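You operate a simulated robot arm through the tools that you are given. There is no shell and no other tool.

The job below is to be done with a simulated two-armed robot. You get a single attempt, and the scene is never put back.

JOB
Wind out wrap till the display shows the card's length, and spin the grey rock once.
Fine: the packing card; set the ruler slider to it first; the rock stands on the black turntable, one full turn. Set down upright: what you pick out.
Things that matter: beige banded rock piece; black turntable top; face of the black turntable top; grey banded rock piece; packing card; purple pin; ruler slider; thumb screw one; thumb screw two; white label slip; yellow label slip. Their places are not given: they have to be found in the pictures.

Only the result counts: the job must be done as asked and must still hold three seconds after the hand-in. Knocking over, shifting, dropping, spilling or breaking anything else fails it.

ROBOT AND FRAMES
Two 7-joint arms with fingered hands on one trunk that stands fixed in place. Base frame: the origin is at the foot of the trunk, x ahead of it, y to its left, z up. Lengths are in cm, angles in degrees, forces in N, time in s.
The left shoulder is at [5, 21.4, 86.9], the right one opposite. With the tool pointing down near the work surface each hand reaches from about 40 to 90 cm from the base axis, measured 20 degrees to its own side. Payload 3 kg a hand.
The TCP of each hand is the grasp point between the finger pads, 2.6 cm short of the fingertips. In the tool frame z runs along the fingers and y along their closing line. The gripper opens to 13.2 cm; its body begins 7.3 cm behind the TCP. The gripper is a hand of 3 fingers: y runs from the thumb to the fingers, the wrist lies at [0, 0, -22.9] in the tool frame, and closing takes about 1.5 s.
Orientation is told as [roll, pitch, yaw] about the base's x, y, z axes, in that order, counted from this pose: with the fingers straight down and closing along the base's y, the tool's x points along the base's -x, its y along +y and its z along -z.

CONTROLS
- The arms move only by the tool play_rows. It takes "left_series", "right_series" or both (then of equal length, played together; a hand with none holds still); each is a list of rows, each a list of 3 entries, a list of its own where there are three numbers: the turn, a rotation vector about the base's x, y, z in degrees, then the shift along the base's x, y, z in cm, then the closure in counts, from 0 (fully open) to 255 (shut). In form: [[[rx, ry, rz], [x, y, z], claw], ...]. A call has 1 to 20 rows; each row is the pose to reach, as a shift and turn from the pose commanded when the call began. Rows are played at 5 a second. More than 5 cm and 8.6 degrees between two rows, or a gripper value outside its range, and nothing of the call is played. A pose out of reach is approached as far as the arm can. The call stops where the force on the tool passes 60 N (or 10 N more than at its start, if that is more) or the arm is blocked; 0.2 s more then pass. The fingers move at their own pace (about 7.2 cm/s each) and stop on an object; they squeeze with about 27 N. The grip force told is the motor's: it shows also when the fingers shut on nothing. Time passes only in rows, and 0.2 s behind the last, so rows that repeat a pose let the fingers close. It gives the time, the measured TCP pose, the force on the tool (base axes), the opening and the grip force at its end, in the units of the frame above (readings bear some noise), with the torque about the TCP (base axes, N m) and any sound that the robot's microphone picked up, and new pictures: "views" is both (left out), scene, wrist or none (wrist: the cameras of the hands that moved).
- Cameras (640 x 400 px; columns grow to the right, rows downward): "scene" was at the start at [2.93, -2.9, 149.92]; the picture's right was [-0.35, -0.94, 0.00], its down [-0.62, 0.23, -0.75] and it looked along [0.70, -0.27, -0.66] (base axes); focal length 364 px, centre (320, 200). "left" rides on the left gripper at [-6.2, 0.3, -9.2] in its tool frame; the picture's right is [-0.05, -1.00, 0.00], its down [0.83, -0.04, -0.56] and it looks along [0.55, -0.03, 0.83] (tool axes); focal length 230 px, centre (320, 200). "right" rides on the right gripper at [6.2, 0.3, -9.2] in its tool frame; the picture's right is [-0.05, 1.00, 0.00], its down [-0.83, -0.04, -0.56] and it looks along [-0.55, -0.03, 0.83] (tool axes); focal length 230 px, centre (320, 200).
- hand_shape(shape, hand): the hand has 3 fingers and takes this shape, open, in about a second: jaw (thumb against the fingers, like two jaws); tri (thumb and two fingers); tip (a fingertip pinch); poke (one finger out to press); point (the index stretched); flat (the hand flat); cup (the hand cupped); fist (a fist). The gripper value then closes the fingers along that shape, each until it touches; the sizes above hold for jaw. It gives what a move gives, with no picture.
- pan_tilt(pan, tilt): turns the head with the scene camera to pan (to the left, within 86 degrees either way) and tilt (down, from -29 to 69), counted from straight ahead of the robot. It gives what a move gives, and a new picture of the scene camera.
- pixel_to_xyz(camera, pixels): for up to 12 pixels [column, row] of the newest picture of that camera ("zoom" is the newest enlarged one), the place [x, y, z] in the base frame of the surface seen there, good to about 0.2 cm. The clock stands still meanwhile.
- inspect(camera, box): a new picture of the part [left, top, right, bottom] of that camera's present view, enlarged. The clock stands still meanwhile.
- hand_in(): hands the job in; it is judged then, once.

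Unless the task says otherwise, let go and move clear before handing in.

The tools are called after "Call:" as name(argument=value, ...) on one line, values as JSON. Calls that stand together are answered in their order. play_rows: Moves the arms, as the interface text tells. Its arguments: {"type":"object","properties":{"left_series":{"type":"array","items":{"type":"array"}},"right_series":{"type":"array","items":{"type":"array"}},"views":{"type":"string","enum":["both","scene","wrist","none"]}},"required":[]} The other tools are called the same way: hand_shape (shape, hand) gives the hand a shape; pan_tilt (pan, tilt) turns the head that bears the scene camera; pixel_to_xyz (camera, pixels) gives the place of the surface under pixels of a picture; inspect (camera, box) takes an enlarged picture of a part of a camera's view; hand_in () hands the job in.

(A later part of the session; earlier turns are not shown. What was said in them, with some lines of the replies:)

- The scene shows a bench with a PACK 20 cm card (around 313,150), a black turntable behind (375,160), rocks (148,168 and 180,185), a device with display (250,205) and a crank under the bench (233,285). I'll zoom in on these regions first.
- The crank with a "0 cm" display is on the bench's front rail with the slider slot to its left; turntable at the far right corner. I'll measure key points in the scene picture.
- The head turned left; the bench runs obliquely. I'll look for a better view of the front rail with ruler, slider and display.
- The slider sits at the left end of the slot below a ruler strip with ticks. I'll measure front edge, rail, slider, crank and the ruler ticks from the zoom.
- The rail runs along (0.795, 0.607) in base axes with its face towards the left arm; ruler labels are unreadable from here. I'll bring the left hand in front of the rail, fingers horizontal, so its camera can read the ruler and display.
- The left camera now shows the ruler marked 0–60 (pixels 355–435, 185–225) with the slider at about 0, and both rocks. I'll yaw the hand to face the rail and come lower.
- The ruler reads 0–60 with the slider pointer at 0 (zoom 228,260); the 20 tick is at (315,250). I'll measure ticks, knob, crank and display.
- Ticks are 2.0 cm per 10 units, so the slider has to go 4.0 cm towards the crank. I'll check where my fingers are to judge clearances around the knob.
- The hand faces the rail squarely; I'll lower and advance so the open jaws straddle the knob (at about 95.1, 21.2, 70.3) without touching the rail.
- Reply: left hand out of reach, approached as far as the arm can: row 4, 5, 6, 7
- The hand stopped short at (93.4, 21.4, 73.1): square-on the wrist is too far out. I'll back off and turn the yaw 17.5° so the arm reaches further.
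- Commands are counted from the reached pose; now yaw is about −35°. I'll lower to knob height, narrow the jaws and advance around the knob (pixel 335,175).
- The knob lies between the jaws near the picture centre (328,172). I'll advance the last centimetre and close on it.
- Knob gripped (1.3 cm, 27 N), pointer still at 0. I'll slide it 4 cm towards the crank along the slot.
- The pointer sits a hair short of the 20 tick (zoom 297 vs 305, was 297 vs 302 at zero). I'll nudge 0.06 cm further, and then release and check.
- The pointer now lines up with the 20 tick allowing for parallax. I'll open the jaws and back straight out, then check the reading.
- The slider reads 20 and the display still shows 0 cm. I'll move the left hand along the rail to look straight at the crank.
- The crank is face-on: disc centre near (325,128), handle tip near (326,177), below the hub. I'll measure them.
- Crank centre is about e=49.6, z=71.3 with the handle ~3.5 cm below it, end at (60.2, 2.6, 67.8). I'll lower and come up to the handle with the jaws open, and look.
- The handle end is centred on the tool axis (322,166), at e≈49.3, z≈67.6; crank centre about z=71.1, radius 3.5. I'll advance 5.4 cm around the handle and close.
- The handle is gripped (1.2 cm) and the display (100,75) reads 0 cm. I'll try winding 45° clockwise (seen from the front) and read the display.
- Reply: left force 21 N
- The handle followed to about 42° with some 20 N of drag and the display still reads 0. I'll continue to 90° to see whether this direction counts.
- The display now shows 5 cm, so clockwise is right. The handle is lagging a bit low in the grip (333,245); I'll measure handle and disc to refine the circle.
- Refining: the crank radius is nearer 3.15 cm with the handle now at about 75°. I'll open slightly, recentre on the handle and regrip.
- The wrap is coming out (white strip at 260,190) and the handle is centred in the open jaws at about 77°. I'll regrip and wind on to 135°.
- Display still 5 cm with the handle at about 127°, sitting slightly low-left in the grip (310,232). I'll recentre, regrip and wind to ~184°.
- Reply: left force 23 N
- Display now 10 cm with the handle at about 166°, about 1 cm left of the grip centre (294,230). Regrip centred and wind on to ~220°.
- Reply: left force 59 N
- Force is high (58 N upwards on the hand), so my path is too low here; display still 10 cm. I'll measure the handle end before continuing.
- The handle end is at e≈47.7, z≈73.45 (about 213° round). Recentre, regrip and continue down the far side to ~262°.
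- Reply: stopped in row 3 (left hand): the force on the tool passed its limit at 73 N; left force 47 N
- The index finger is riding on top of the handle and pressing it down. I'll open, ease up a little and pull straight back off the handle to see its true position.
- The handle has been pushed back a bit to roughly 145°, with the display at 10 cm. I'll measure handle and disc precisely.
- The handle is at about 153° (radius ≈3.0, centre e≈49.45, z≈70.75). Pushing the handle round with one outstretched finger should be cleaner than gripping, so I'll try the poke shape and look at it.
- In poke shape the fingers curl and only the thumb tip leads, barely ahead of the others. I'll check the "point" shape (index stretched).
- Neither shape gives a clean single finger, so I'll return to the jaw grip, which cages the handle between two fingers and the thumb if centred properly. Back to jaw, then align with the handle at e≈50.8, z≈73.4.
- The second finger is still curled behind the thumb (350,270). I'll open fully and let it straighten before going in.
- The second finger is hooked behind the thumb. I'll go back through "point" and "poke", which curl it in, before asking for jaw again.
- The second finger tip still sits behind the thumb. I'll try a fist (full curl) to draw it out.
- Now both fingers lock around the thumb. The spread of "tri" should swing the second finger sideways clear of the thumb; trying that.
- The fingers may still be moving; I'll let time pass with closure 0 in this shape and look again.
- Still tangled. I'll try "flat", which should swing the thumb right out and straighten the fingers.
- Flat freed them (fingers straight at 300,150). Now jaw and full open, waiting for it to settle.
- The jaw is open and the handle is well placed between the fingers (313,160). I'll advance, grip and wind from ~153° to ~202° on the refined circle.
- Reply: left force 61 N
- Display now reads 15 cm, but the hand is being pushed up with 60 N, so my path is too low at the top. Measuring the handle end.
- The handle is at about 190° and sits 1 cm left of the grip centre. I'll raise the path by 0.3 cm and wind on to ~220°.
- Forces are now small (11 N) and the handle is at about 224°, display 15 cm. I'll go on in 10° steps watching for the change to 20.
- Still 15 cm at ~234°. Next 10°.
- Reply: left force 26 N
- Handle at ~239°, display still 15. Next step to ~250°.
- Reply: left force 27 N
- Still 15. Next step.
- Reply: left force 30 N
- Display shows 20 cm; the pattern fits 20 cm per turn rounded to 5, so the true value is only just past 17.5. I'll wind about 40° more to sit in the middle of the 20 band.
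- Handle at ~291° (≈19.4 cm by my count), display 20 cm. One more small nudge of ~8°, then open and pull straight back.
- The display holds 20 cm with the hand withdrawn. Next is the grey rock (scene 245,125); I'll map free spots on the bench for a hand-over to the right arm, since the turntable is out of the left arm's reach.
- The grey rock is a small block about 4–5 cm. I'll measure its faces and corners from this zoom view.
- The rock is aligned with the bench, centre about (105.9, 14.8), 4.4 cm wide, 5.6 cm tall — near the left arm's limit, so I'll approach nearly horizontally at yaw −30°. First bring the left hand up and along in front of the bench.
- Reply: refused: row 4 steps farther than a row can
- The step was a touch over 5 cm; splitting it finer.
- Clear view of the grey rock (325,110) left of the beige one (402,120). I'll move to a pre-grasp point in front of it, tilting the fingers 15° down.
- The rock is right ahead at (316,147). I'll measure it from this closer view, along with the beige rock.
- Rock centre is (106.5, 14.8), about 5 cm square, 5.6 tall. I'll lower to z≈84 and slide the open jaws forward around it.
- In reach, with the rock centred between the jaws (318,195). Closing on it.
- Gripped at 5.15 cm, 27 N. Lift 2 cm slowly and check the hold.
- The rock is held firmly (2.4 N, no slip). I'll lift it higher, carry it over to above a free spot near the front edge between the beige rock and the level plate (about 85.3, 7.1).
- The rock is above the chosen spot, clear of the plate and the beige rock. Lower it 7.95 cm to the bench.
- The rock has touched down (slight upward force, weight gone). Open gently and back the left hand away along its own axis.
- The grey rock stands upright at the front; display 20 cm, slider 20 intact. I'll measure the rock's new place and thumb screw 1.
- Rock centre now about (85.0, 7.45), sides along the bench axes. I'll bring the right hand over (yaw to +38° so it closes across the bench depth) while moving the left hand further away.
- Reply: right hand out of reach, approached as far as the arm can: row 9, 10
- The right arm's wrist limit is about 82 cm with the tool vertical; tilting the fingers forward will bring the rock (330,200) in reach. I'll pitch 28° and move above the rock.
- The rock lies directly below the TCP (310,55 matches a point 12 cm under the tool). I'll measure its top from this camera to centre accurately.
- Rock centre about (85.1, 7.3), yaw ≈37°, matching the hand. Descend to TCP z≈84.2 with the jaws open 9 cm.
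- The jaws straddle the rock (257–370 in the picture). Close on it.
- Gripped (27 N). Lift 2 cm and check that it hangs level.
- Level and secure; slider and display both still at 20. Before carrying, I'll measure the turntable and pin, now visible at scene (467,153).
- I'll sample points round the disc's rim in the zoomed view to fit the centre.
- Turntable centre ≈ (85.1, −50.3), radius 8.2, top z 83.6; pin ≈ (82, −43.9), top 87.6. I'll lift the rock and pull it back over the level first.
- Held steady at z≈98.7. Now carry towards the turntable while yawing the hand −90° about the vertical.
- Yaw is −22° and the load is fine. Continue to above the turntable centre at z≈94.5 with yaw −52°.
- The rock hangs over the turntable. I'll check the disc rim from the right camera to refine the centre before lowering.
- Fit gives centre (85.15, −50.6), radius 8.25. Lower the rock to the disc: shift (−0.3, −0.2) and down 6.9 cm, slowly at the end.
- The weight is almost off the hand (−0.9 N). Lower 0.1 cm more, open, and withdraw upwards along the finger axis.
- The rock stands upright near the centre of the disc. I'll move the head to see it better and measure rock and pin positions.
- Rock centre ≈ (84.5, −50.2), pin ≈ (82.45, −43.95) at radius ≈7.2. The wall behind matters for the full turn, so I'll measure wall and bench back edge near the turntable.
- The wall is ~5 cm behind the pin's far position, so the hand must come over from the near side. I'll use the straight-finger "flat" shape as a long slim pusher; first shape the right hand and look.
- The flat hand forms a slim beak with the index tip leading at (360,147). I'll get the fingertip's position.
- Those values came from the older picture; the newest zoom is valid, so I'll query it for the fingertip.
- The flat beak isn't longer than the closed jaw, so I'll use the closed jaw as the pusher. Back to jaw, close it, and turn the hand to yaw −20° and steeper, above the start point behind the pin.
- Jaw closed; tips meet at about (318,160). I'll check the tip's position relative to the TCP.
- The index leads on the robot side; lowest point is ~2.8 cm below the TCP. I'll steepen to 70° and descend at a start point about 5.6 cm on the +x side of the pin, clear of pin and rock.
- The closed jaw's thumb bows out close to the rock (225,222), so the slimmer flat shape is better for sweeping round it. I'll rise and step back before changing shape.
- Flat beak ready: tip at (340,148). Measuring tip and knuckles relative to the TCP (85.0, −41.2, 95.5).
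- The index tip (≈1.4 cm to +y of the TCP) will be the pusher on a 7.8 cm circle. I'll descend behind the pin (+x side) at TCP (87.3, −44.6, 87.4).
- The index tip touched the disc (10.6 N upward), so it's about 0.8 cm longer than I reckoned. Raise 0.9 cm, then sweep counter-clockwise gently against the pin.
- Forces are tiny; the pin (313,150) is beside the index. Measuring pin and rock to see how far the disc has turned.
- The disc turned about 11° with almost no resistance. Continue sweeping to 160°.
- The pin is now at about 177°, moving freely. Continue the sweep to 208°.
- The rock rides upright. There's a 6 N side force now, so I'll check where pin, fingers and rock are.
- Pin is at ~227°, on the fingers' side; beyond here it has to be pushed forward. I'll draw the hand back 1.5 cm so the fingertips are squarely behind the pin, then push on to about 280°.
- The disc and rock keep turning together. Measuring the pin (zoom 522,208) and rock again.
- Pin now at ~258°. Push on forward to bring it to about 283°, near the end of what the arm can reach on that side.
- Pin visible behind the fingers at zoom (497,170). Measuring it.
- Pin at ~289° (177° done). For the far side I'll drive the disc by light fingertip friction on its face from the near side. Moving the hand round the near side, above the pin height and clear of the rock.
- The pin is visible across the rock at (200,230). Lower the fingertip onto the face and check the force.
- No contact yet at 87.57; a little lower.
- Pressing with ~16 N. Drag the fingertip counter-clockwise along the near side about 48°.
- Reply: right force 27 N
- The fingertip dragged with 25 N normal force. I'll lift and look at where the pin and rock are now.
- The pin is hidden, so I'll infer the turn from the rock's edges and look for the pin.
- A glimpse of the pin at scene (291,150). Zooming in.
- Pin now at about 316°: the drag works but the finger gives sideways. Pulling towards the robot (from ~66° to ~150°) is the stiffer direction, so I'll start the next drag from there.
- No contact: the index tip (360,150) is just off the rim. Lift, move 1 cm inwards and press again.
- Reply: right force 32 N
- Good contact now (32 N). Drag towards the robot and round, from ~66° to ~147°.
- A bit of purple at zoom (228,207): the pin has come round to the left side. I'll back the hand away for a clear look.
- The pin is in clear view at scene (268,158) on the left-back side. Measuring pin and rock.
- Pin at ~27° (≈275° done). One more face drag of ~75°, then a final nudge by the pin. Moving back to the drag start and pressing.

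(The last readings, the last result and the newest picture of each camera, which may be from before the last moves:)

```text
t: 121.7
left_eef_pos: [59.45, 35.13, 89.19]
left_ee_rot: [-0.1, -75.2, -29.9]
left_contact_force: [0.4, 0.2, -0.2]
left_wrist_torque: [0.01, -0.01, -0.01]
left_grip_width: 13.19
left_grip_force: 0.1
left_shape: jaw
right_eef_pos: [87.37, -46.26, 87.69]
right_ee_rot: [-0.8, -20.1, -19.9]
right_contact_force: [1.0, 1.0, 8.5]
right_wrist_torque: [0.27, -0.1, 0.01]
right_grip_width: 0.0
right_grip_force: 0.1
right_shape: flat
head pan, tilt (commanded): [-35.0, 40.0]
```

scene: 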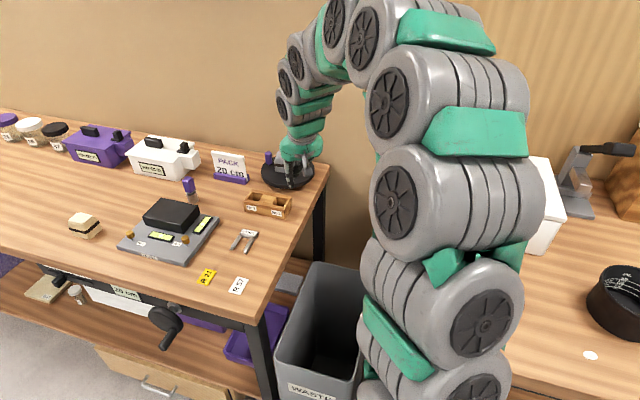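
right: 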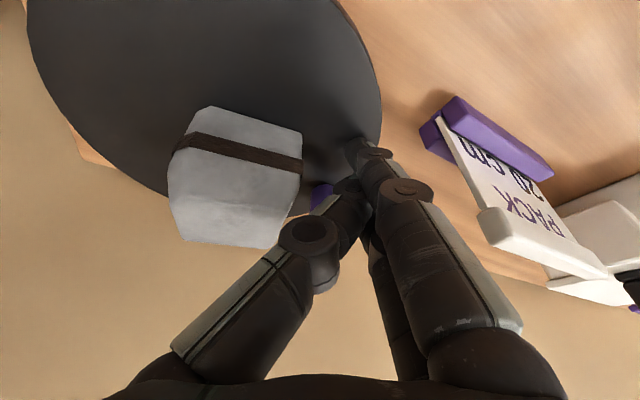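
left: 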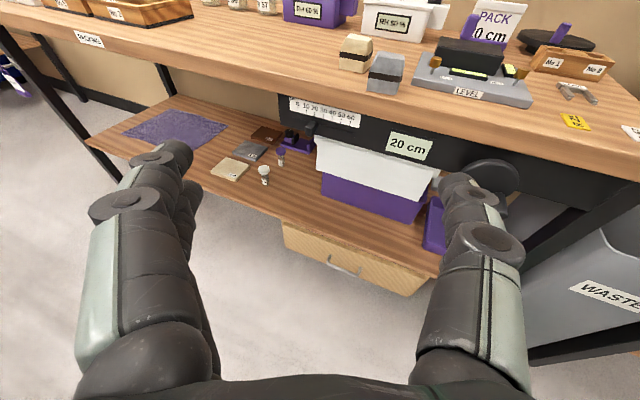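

Contact 8.5 N; I'll press slightly more and drag from ~66° to ~147°, then lift clear.

Call:
play_rows(right_series=[[[0, 0, 0], [0, 0, -0.15], 0], [[0, 0, 0], [-0.92, 0.37, -0.13], 0], [[0, 0, 0], [-1.94, 0.66, -0.12], 0], [[0, 0, 0], [-3.01, 0.79, -0.12], 0], [[0, 0, 0], [-4.11, 0.75, -0.12], 0], [[0, 0, 0], [-5.19, 0.53, -0.12], 0], [[0, 0, 0], [-6.25, 0.14, -0.12], 0], [[0, 0, 0], [-7.24, -0.43, -0.12], 0], [[0, 0, 0], [-8.15, -1.15, -0.12], 0], [[0, 0, 0], [-8.94, -2.0, -0.12], 0], [[0, 0, 0], [-8.94, -2.0, 1.2], 0], [[0, 0, 0], [-10.5, -1.5, 3.5], 0], [[0, 0, 0], [-14, -1, 5.5], 0], [[0, 0, 0], [-18, -0.5, 7.5], 0], [[0, 0, 0], [-22, 0, 9.5], 0]], views="both")

Call:
inspect(camera="scene", box=[235, 120, 335, 200])

```text
t: 124.9
left_eef_pos: [59.51, 35.2, 89.16]
left_ee_rot: [-0.1, -75.2, -30.0]
left_contact_force: [0.3, 0.3, 0.1]
left_wrist_torque: [-0.02, -0.02, 0.0]
left_grip_width: 13.21
left_grip_force: 0.1
left_shape: jaw
right_eef_pos: [65.2, -46.35, 97.18]
right_ee_rot: [-0.9, -20.0, -19.9]
right_contact_force: [-0.8, 0.4, 0.2]
right_wrist_torque: [0.0, 0.01, 0.05]
right_grip_width: 0.0
right_grip_force: 0.0
right_shape: flat
head pan, tilt (commanded): [-35.0, 40.0]
```

scene: 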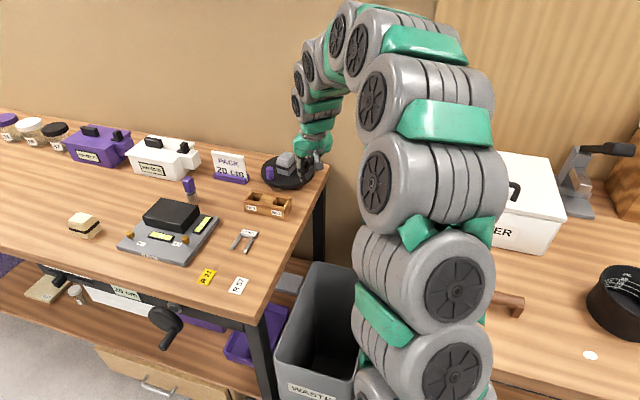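
right: 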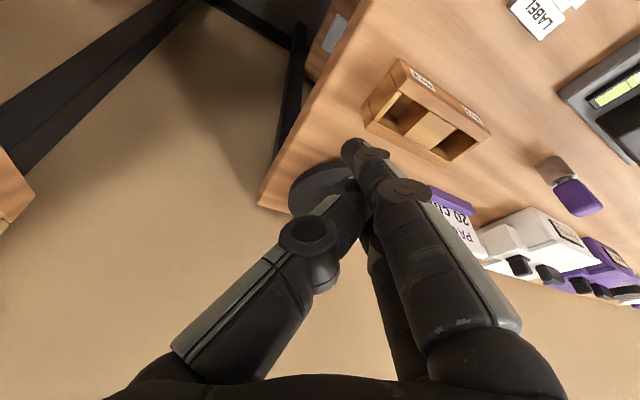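

```text
5.00 times, centred on (285, 160) of scene
```

zoom: 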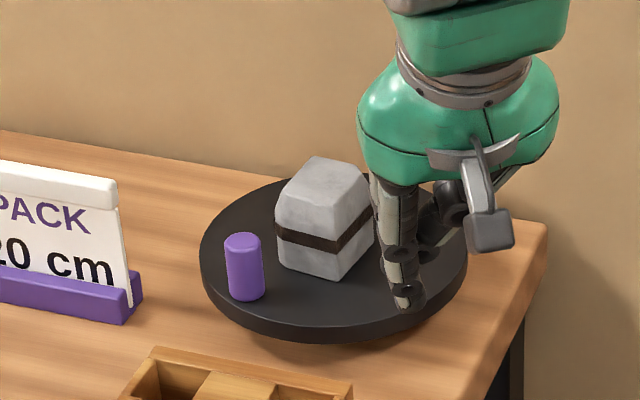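

The pin is now at the near-left (zoom 244,267) and the rock still stands upright. Measuring pin and rock corners.

Call:
pixel_to_xyz(camera="zoom", pixels=[[244, 270], [230, 270], [260, 270], [243, 240], [245, 295], [281, 262], [337, 280], [372, 240], [320, 170], [340, 200]])

```text
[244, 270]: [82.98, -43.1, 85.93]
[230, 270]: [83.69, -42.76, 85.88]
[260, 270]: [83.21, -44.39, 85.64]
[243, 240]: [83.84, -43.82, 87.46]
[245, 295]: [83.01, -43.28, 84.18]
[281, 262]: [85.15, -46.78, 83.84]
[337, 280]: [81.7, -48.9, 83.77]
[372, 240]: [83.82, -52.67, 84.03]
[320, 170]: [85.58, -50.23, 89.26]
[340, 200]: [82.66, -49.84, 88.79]
```

Pin at ~101°, i.e. ~348° turned. A final ~12° nudge with the fingertip behind the pin; first position behind it.

Call:
play_rows(right_series=[[[0, 0, 0], [4.6, 0.6, -0.8], 0], [[0, 0, 0], [9.2, 1.2, -1.6], 0], [[0, 0, 0], [13.7, 1.9, -2.6], 0], [[0, 0, 0], [17.9, 2.8, -4.0], 0], [[0, 0, 0], [20.8, 3.0, -5.6], 0], [[0, 0, 0], [21.8, 1.5, -7.2], 0], [[0, 0, 0], [21.8, 1.0, -8.8], 0], [[0, 0, 0], [21.8, 1.0, -8.8], 0]], views="both")

Call:
inspect(camera="right", box=[120, 0, 520, 250])

```text
t: 126.7
left_eef_pos: [59.56, 35.23, 89.12]
left_ee_rot: [-0.1, -75.2, -29.8]
left_contact_force: [0.3, -0.8, 0.2]
left_wrist_torque: [0.01, 0.02, -0.02]
left_grip_width: 13.18
left_grip_force: 0.1
left_shape: jaw
right_eef_pos: [86.9, -45.13, 88.37]
right_ee_rot: [-0.8, -19.9, -19.9]
right_contact_force: [0.2, -0.8, -0.3]
right_wrist_torque: [0.0, -0.01, 0.01]
right_grip_width: 0.01
right_grip_force: 0.1
right_shape: flat
head pan, tilt (commanded): [-35.0, 40.0]
```

scene: 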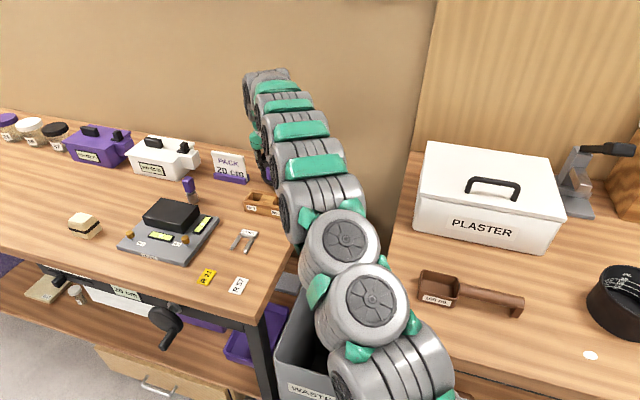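
right: 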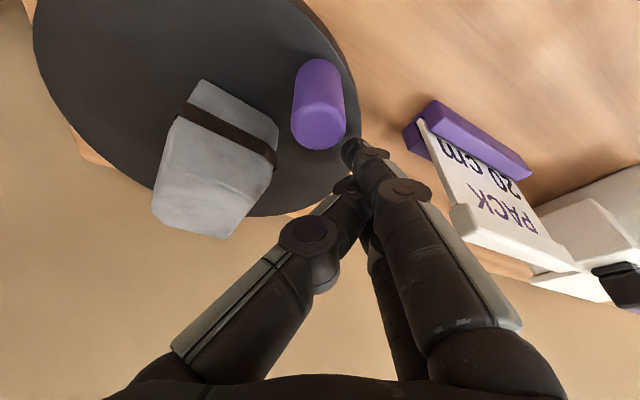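

```text
1.60 times, centred on (320, 125) of right
```

zoom: 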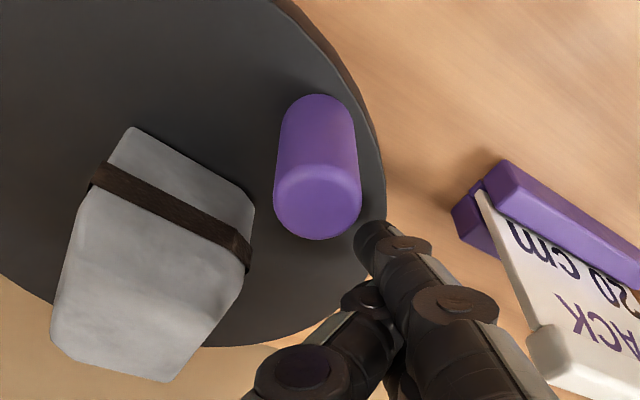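

The index tip (zoom 375,235) is a little too far out to catch the pin (318,205). Measuring both to set the inward shift.

Call:
pixel_to_xyz(camera="zoom", pixels=[[318, 205], [285, 205], [355, 205], [318, 175], [318, 235], [370, 235], [380, 228], [362, 250], [300, 365], [365, 290], [240, 200], [250, 230]])

```text
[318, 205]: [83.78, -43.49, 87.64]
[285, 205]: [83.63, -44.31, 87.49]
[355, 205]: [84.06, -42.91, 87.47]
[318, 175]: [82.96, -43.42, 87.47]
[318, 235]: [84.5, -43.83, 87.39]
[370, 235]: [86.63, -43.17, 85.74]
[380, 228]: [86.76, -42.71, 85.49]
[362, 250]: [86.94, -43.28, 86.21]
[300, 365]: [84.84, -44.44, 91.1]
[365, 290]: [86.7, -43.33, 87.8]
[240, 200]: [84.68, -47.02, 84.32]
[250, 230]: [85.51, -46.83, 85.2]
```

The index centre is about (87.3, −43.1) and the pin (83.75, −43.6), so a straight push of ~3.2 cm towards −x will do. Pushing slowly.

Call:
play_rows(right_series=[[[0, 0, 0], [-0.8, -0.1, 0], 0], [[0, 0, 0], [-1.5, -0.17, 0], 0], [[0, 0, 0], [-2.0, -0.23, 0], 0], [[0, 0, 0], [-2.5, -0.28, 0], 0], [[0, 0, 0], [-2.9, -0.33, 0], 0], [[0, 0, 0], [-3.2, -0.37, 0], 0], [[0, 0, 0], [-3.2, -0.37, 0], 0]], views="wrist")

Call:
inspect(camera="right", box=[120, 0, 520, 250])

Call:
pixel_to_xyz(camera="zoom", pixels=[[310, 235], [280, 235], [340, 235], [310, 210], [310, 260], [360, 240], [355, 255]])

```text
t: 128.3
left_eef_pos: [59.39, 35.19, 89.16]
left_ee_rot: [-0.1, -75.2, -29.9]
left_contact_force: [0.5, 0.6, 0.8]
left_wrist_torque: [-0.02, -0.01, 0.03]
left_grip_width: 13.19
left_grip_force: 0.1
left_shape: jaw
right_eef_pos: [83.81, -45.46, 88.31]
right_ee_rot: [-0.9, -20.1, -19.9]
right_contact_force: [1.2, 1.4, -0.1]
right_wrist_torque: [0.0, -0.03, -0.03]
right_grip_width: 0.0
right_grip_force: 0.0
right_shape: flat
head pan, tilt (commanded): [-35.0, 40.0]
```

right: 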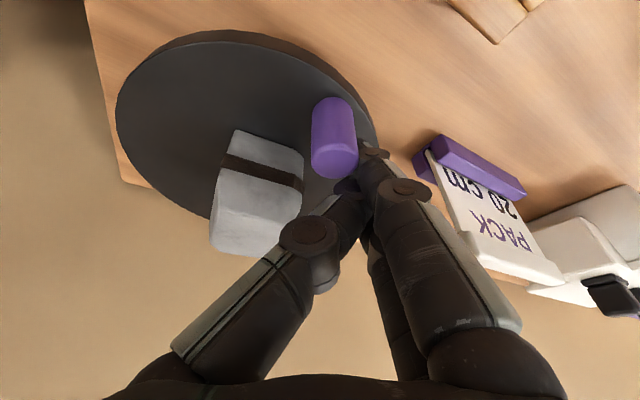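

```text
1.60 times, centred on (320, 125) of right
```

zoom: 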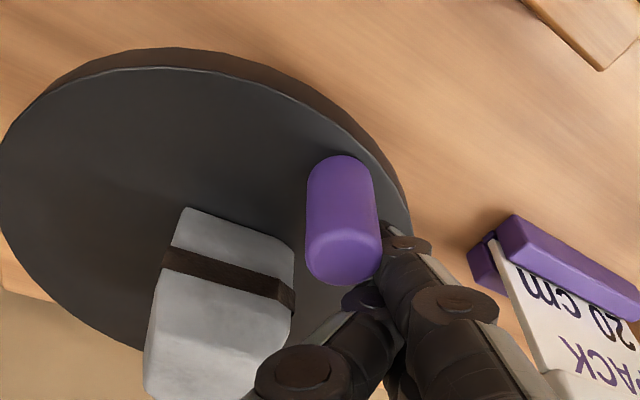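

```text
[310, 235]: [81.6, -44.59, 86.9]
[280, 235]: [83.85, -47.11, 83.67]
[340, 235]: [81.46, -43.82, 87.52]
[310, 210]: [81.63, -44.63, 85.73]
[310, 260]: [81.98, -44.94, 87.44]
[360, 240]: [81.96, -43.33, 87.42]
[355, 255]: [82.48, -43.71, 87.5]
```

Pin centre now ≈ (82.3, −44.1), i.e. ~114°: about 361° turned in all. Back the finger off the pin, lift and withdraw clear.

Call:
play_rows(right_series=[[[0, 0, 0], [0.7, 0.2, 0.3], 0], [[0, 0, 0], [0.9, 0.7, 2.8], 0], [[0, 0, 0], [0.0, 1.8, 5.8], 0], [[0, 0, 0], [-3.0, 3.0, 8.5], 0], [[0, 0, 0], [-7.0, 4.5, 10.0], 0], [[0, 0, 0], [-11.2, 6.0, 11.5], 0], [[0, 0, 0], [-15.4, 7.5, 13], 0], [[0, 0, 0], [-19.6, 9, 14.5], 0], [[0, 0, 0], [-23.8, 10.5, 16], 0]], views="both")

Call:
inspect(camera="scene", box=[200, 110, 340, 200])

Call:
inspect(camera="left", box=[260, 0, 560, 190])

```text
t: 130.3
left_eef_pos: [59.44, 35.2, 89.26]
left_ee_rot: [-0.1, -75.2, -29.9]
left_contact_force: [-0.2, -0.4, 1.1]
left_wrist_torque: [-0.04, 0.0, 0.01]
left_grip_width: 13.18
left_grip_force: 0.0
left_shape: jaw
right_eef_pos: [59.77, -35.07, 104.27]
right_ee_rot: [-0.8, -20.1, -19.9]
right_contact_force: [-0.3, -0.2, -0.8]
right_wrist_torque: [0.01, 0.0, 0.03]
right_grip_width: 0.01
right_grip_force: 0.1
right_shape: flat
head pan, tilt (commanded): [-35.0, 40.0]
```

scene: 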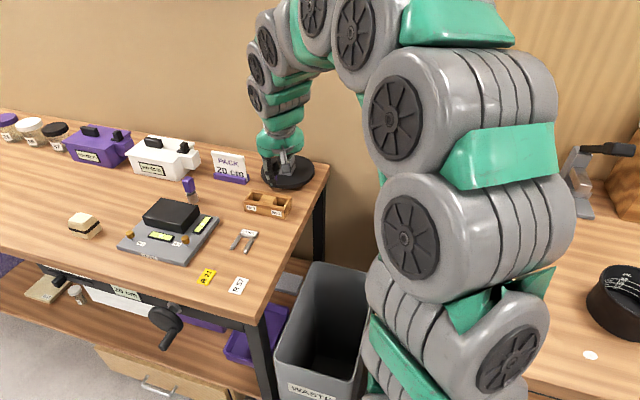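
right: 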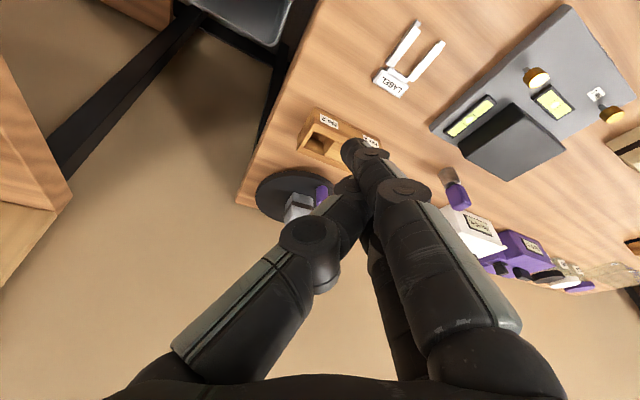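

```text
4.44 times, centred on (270, 155) of scene
```

zoom: 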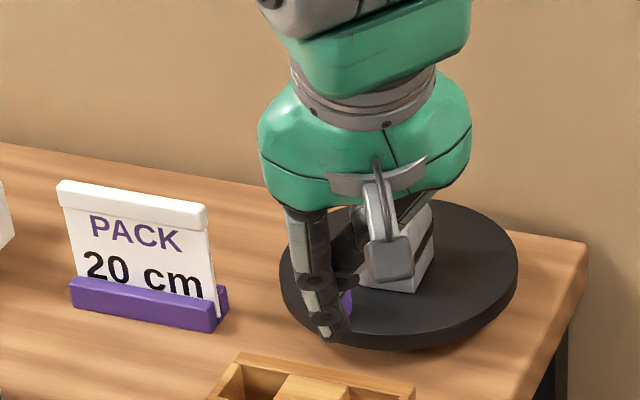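

```text
2.11 times, centred on (410, 95) of left
```

zoom: 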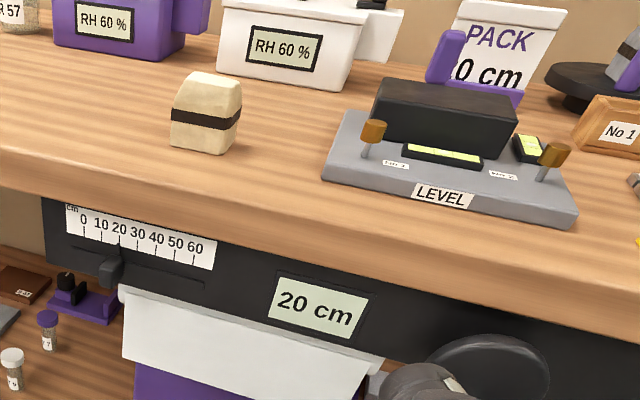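

Slider at 20, display 20 cm. I'll move the right hand further aside and verify rock and pin one last time.

Call:
play_rows(right_series=[[[0, 0, 0], [-3, 3.5, 1], 0], [[0, 0, 0], [-6, 7, 2], 0], [[0, 0, 0], [-9, 10.5, 2], 0], [[0, 0, 0], [-10, 13, 2], 0]], views="both")

Call:
inspect(camera="scene", box=[200, 110, 340, 200])

Call:
inspect(camera="right", box=[180, 100, 420, 250])

```text
t: 131.3
left_eef_pos: [59.45, 35.3, 89.11]
left_ee_rot: [-0.1, -75.3, -30.0]
left_contact_force: [0.0, -0.7, -0.2]
left_wrist_torque: [-0.04, 0.03, -0.02]
left_grip_width: 13.2
left_grip_force: 0.1
left_shape: jaw
right_eef_pos: [50.08, -21.85, 106.26]
right_ee_rot: [-0.9, -19.9, -19.9]
right_contact_force: [-0.4, -0.3, -0.2]
right_wrist_torque: [-0.04, 0.08, 0.0]
right_grip_width: 0.04
right_grip_force: 0.0
right_shape: flat
head pan, tilt (commanded): [-35.0, 40.0]
```

scene: 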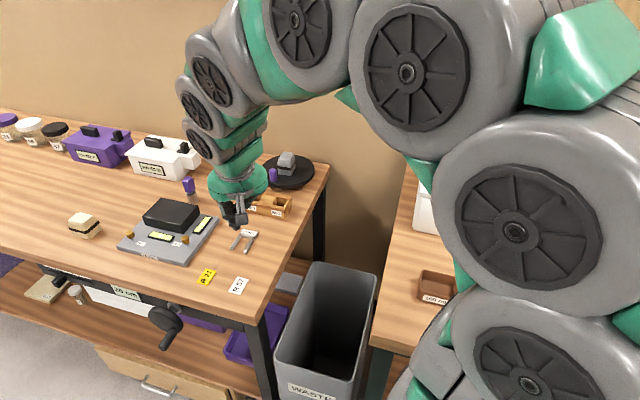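
right: 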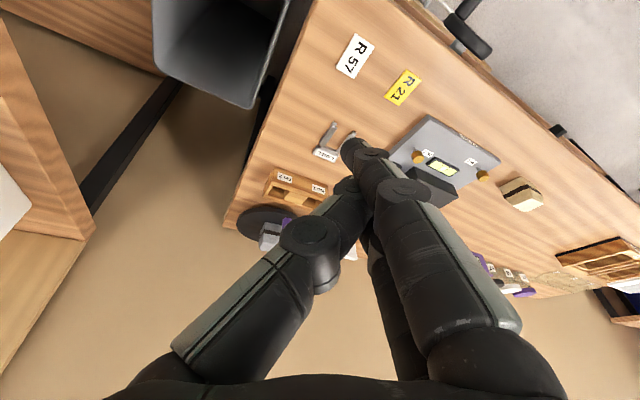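

```text
4.44 times, centred on (270, 155) of scene
```

zoom: 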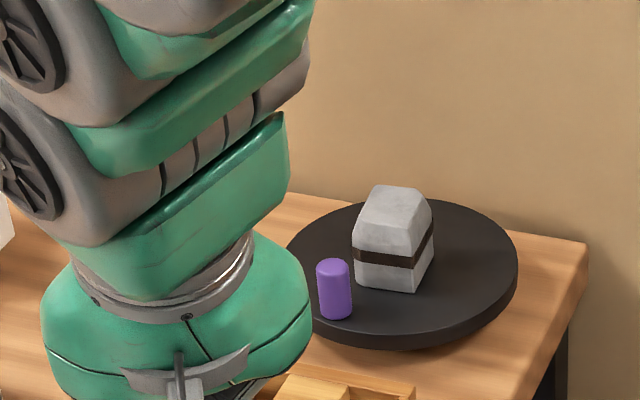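

```text
2.67 times, centred on (300, 175) of right
```

zoom: 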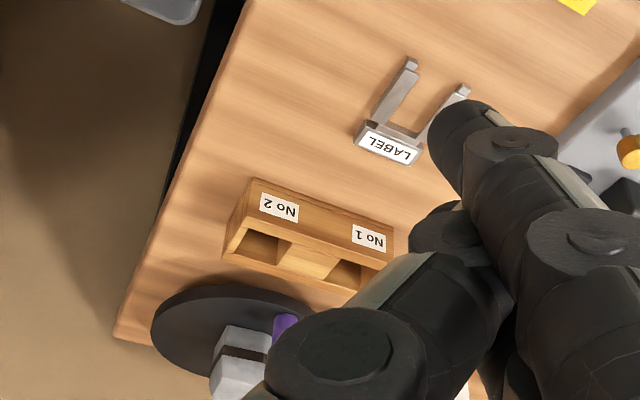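

Rock upright on the disc, pin back near its start (zoom 335,290). One last measurement of the pin to confirm the full turn.

Call:
inspect(camera="scene", box=[250, 135, 330, 195])

Call:
pixel_to_xyz(camera="zoom", pixels=[[186, 260], [175, 260], [200, 260], [186, 220], [186, 290], [225, 230], [345, 240], [310, 265], [225, 255], [270, 140]])

```text
6.67 times, centred on (290, 165) of scene
```

zoom: 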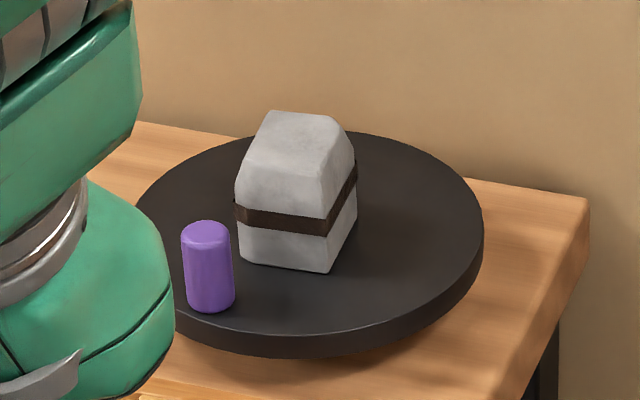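

```text
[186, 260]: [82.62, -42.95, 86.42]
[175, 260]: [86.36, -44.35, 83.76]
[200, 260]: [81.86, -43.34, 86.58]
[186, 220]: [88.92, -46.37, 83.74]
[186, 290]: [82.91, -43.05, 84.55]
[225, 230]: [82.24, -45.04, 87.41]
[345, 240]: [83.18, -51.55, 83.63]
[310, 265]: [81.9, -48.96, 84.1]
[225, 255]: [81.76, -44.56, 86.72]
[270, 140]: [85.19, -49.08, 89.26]
```

The pin is back at about (82.5, −44.0), its starting place, so the disc has turned one full turn. The rock stands upright, the slider and display both read 20, and both hands are clear, so I'm handing in.

Call:
hand_in()

```text
The job is handed in.
```

The job is handed in, and every part of it looked done when I checked the pictures just before.

- **Ruler slider:** it was set first, and its pointer is at the 20 mark, matching the "PACK 20 cm" card.
- **Wrap:** I wound the crank until the display read 20 cm, and it still read that at the end. The display only changes in 5 cm steps, so the true length could be a little off 20. I stopped near the middle of the 20 band, by my count of the crank's turn.
- **Grey rock:** it stands upright on the black turntable, within about 1 cm of its centre.
- **Full turn:** the turntable went round once and the purple pin is back at its starting place. I measured roughly 360°.

**How the turn was done:** I pushed the pin for about half the turn. I turned most of the rest by dragging a fingertip on the turntable's face, because the arm could not reach the pin on the far side.

**How the rock was moved:** I set it down once on the bench, so the left hand could pass it to the right. The other things I could see in the last pictures looked undisturbed. Both hands are empty and clear.
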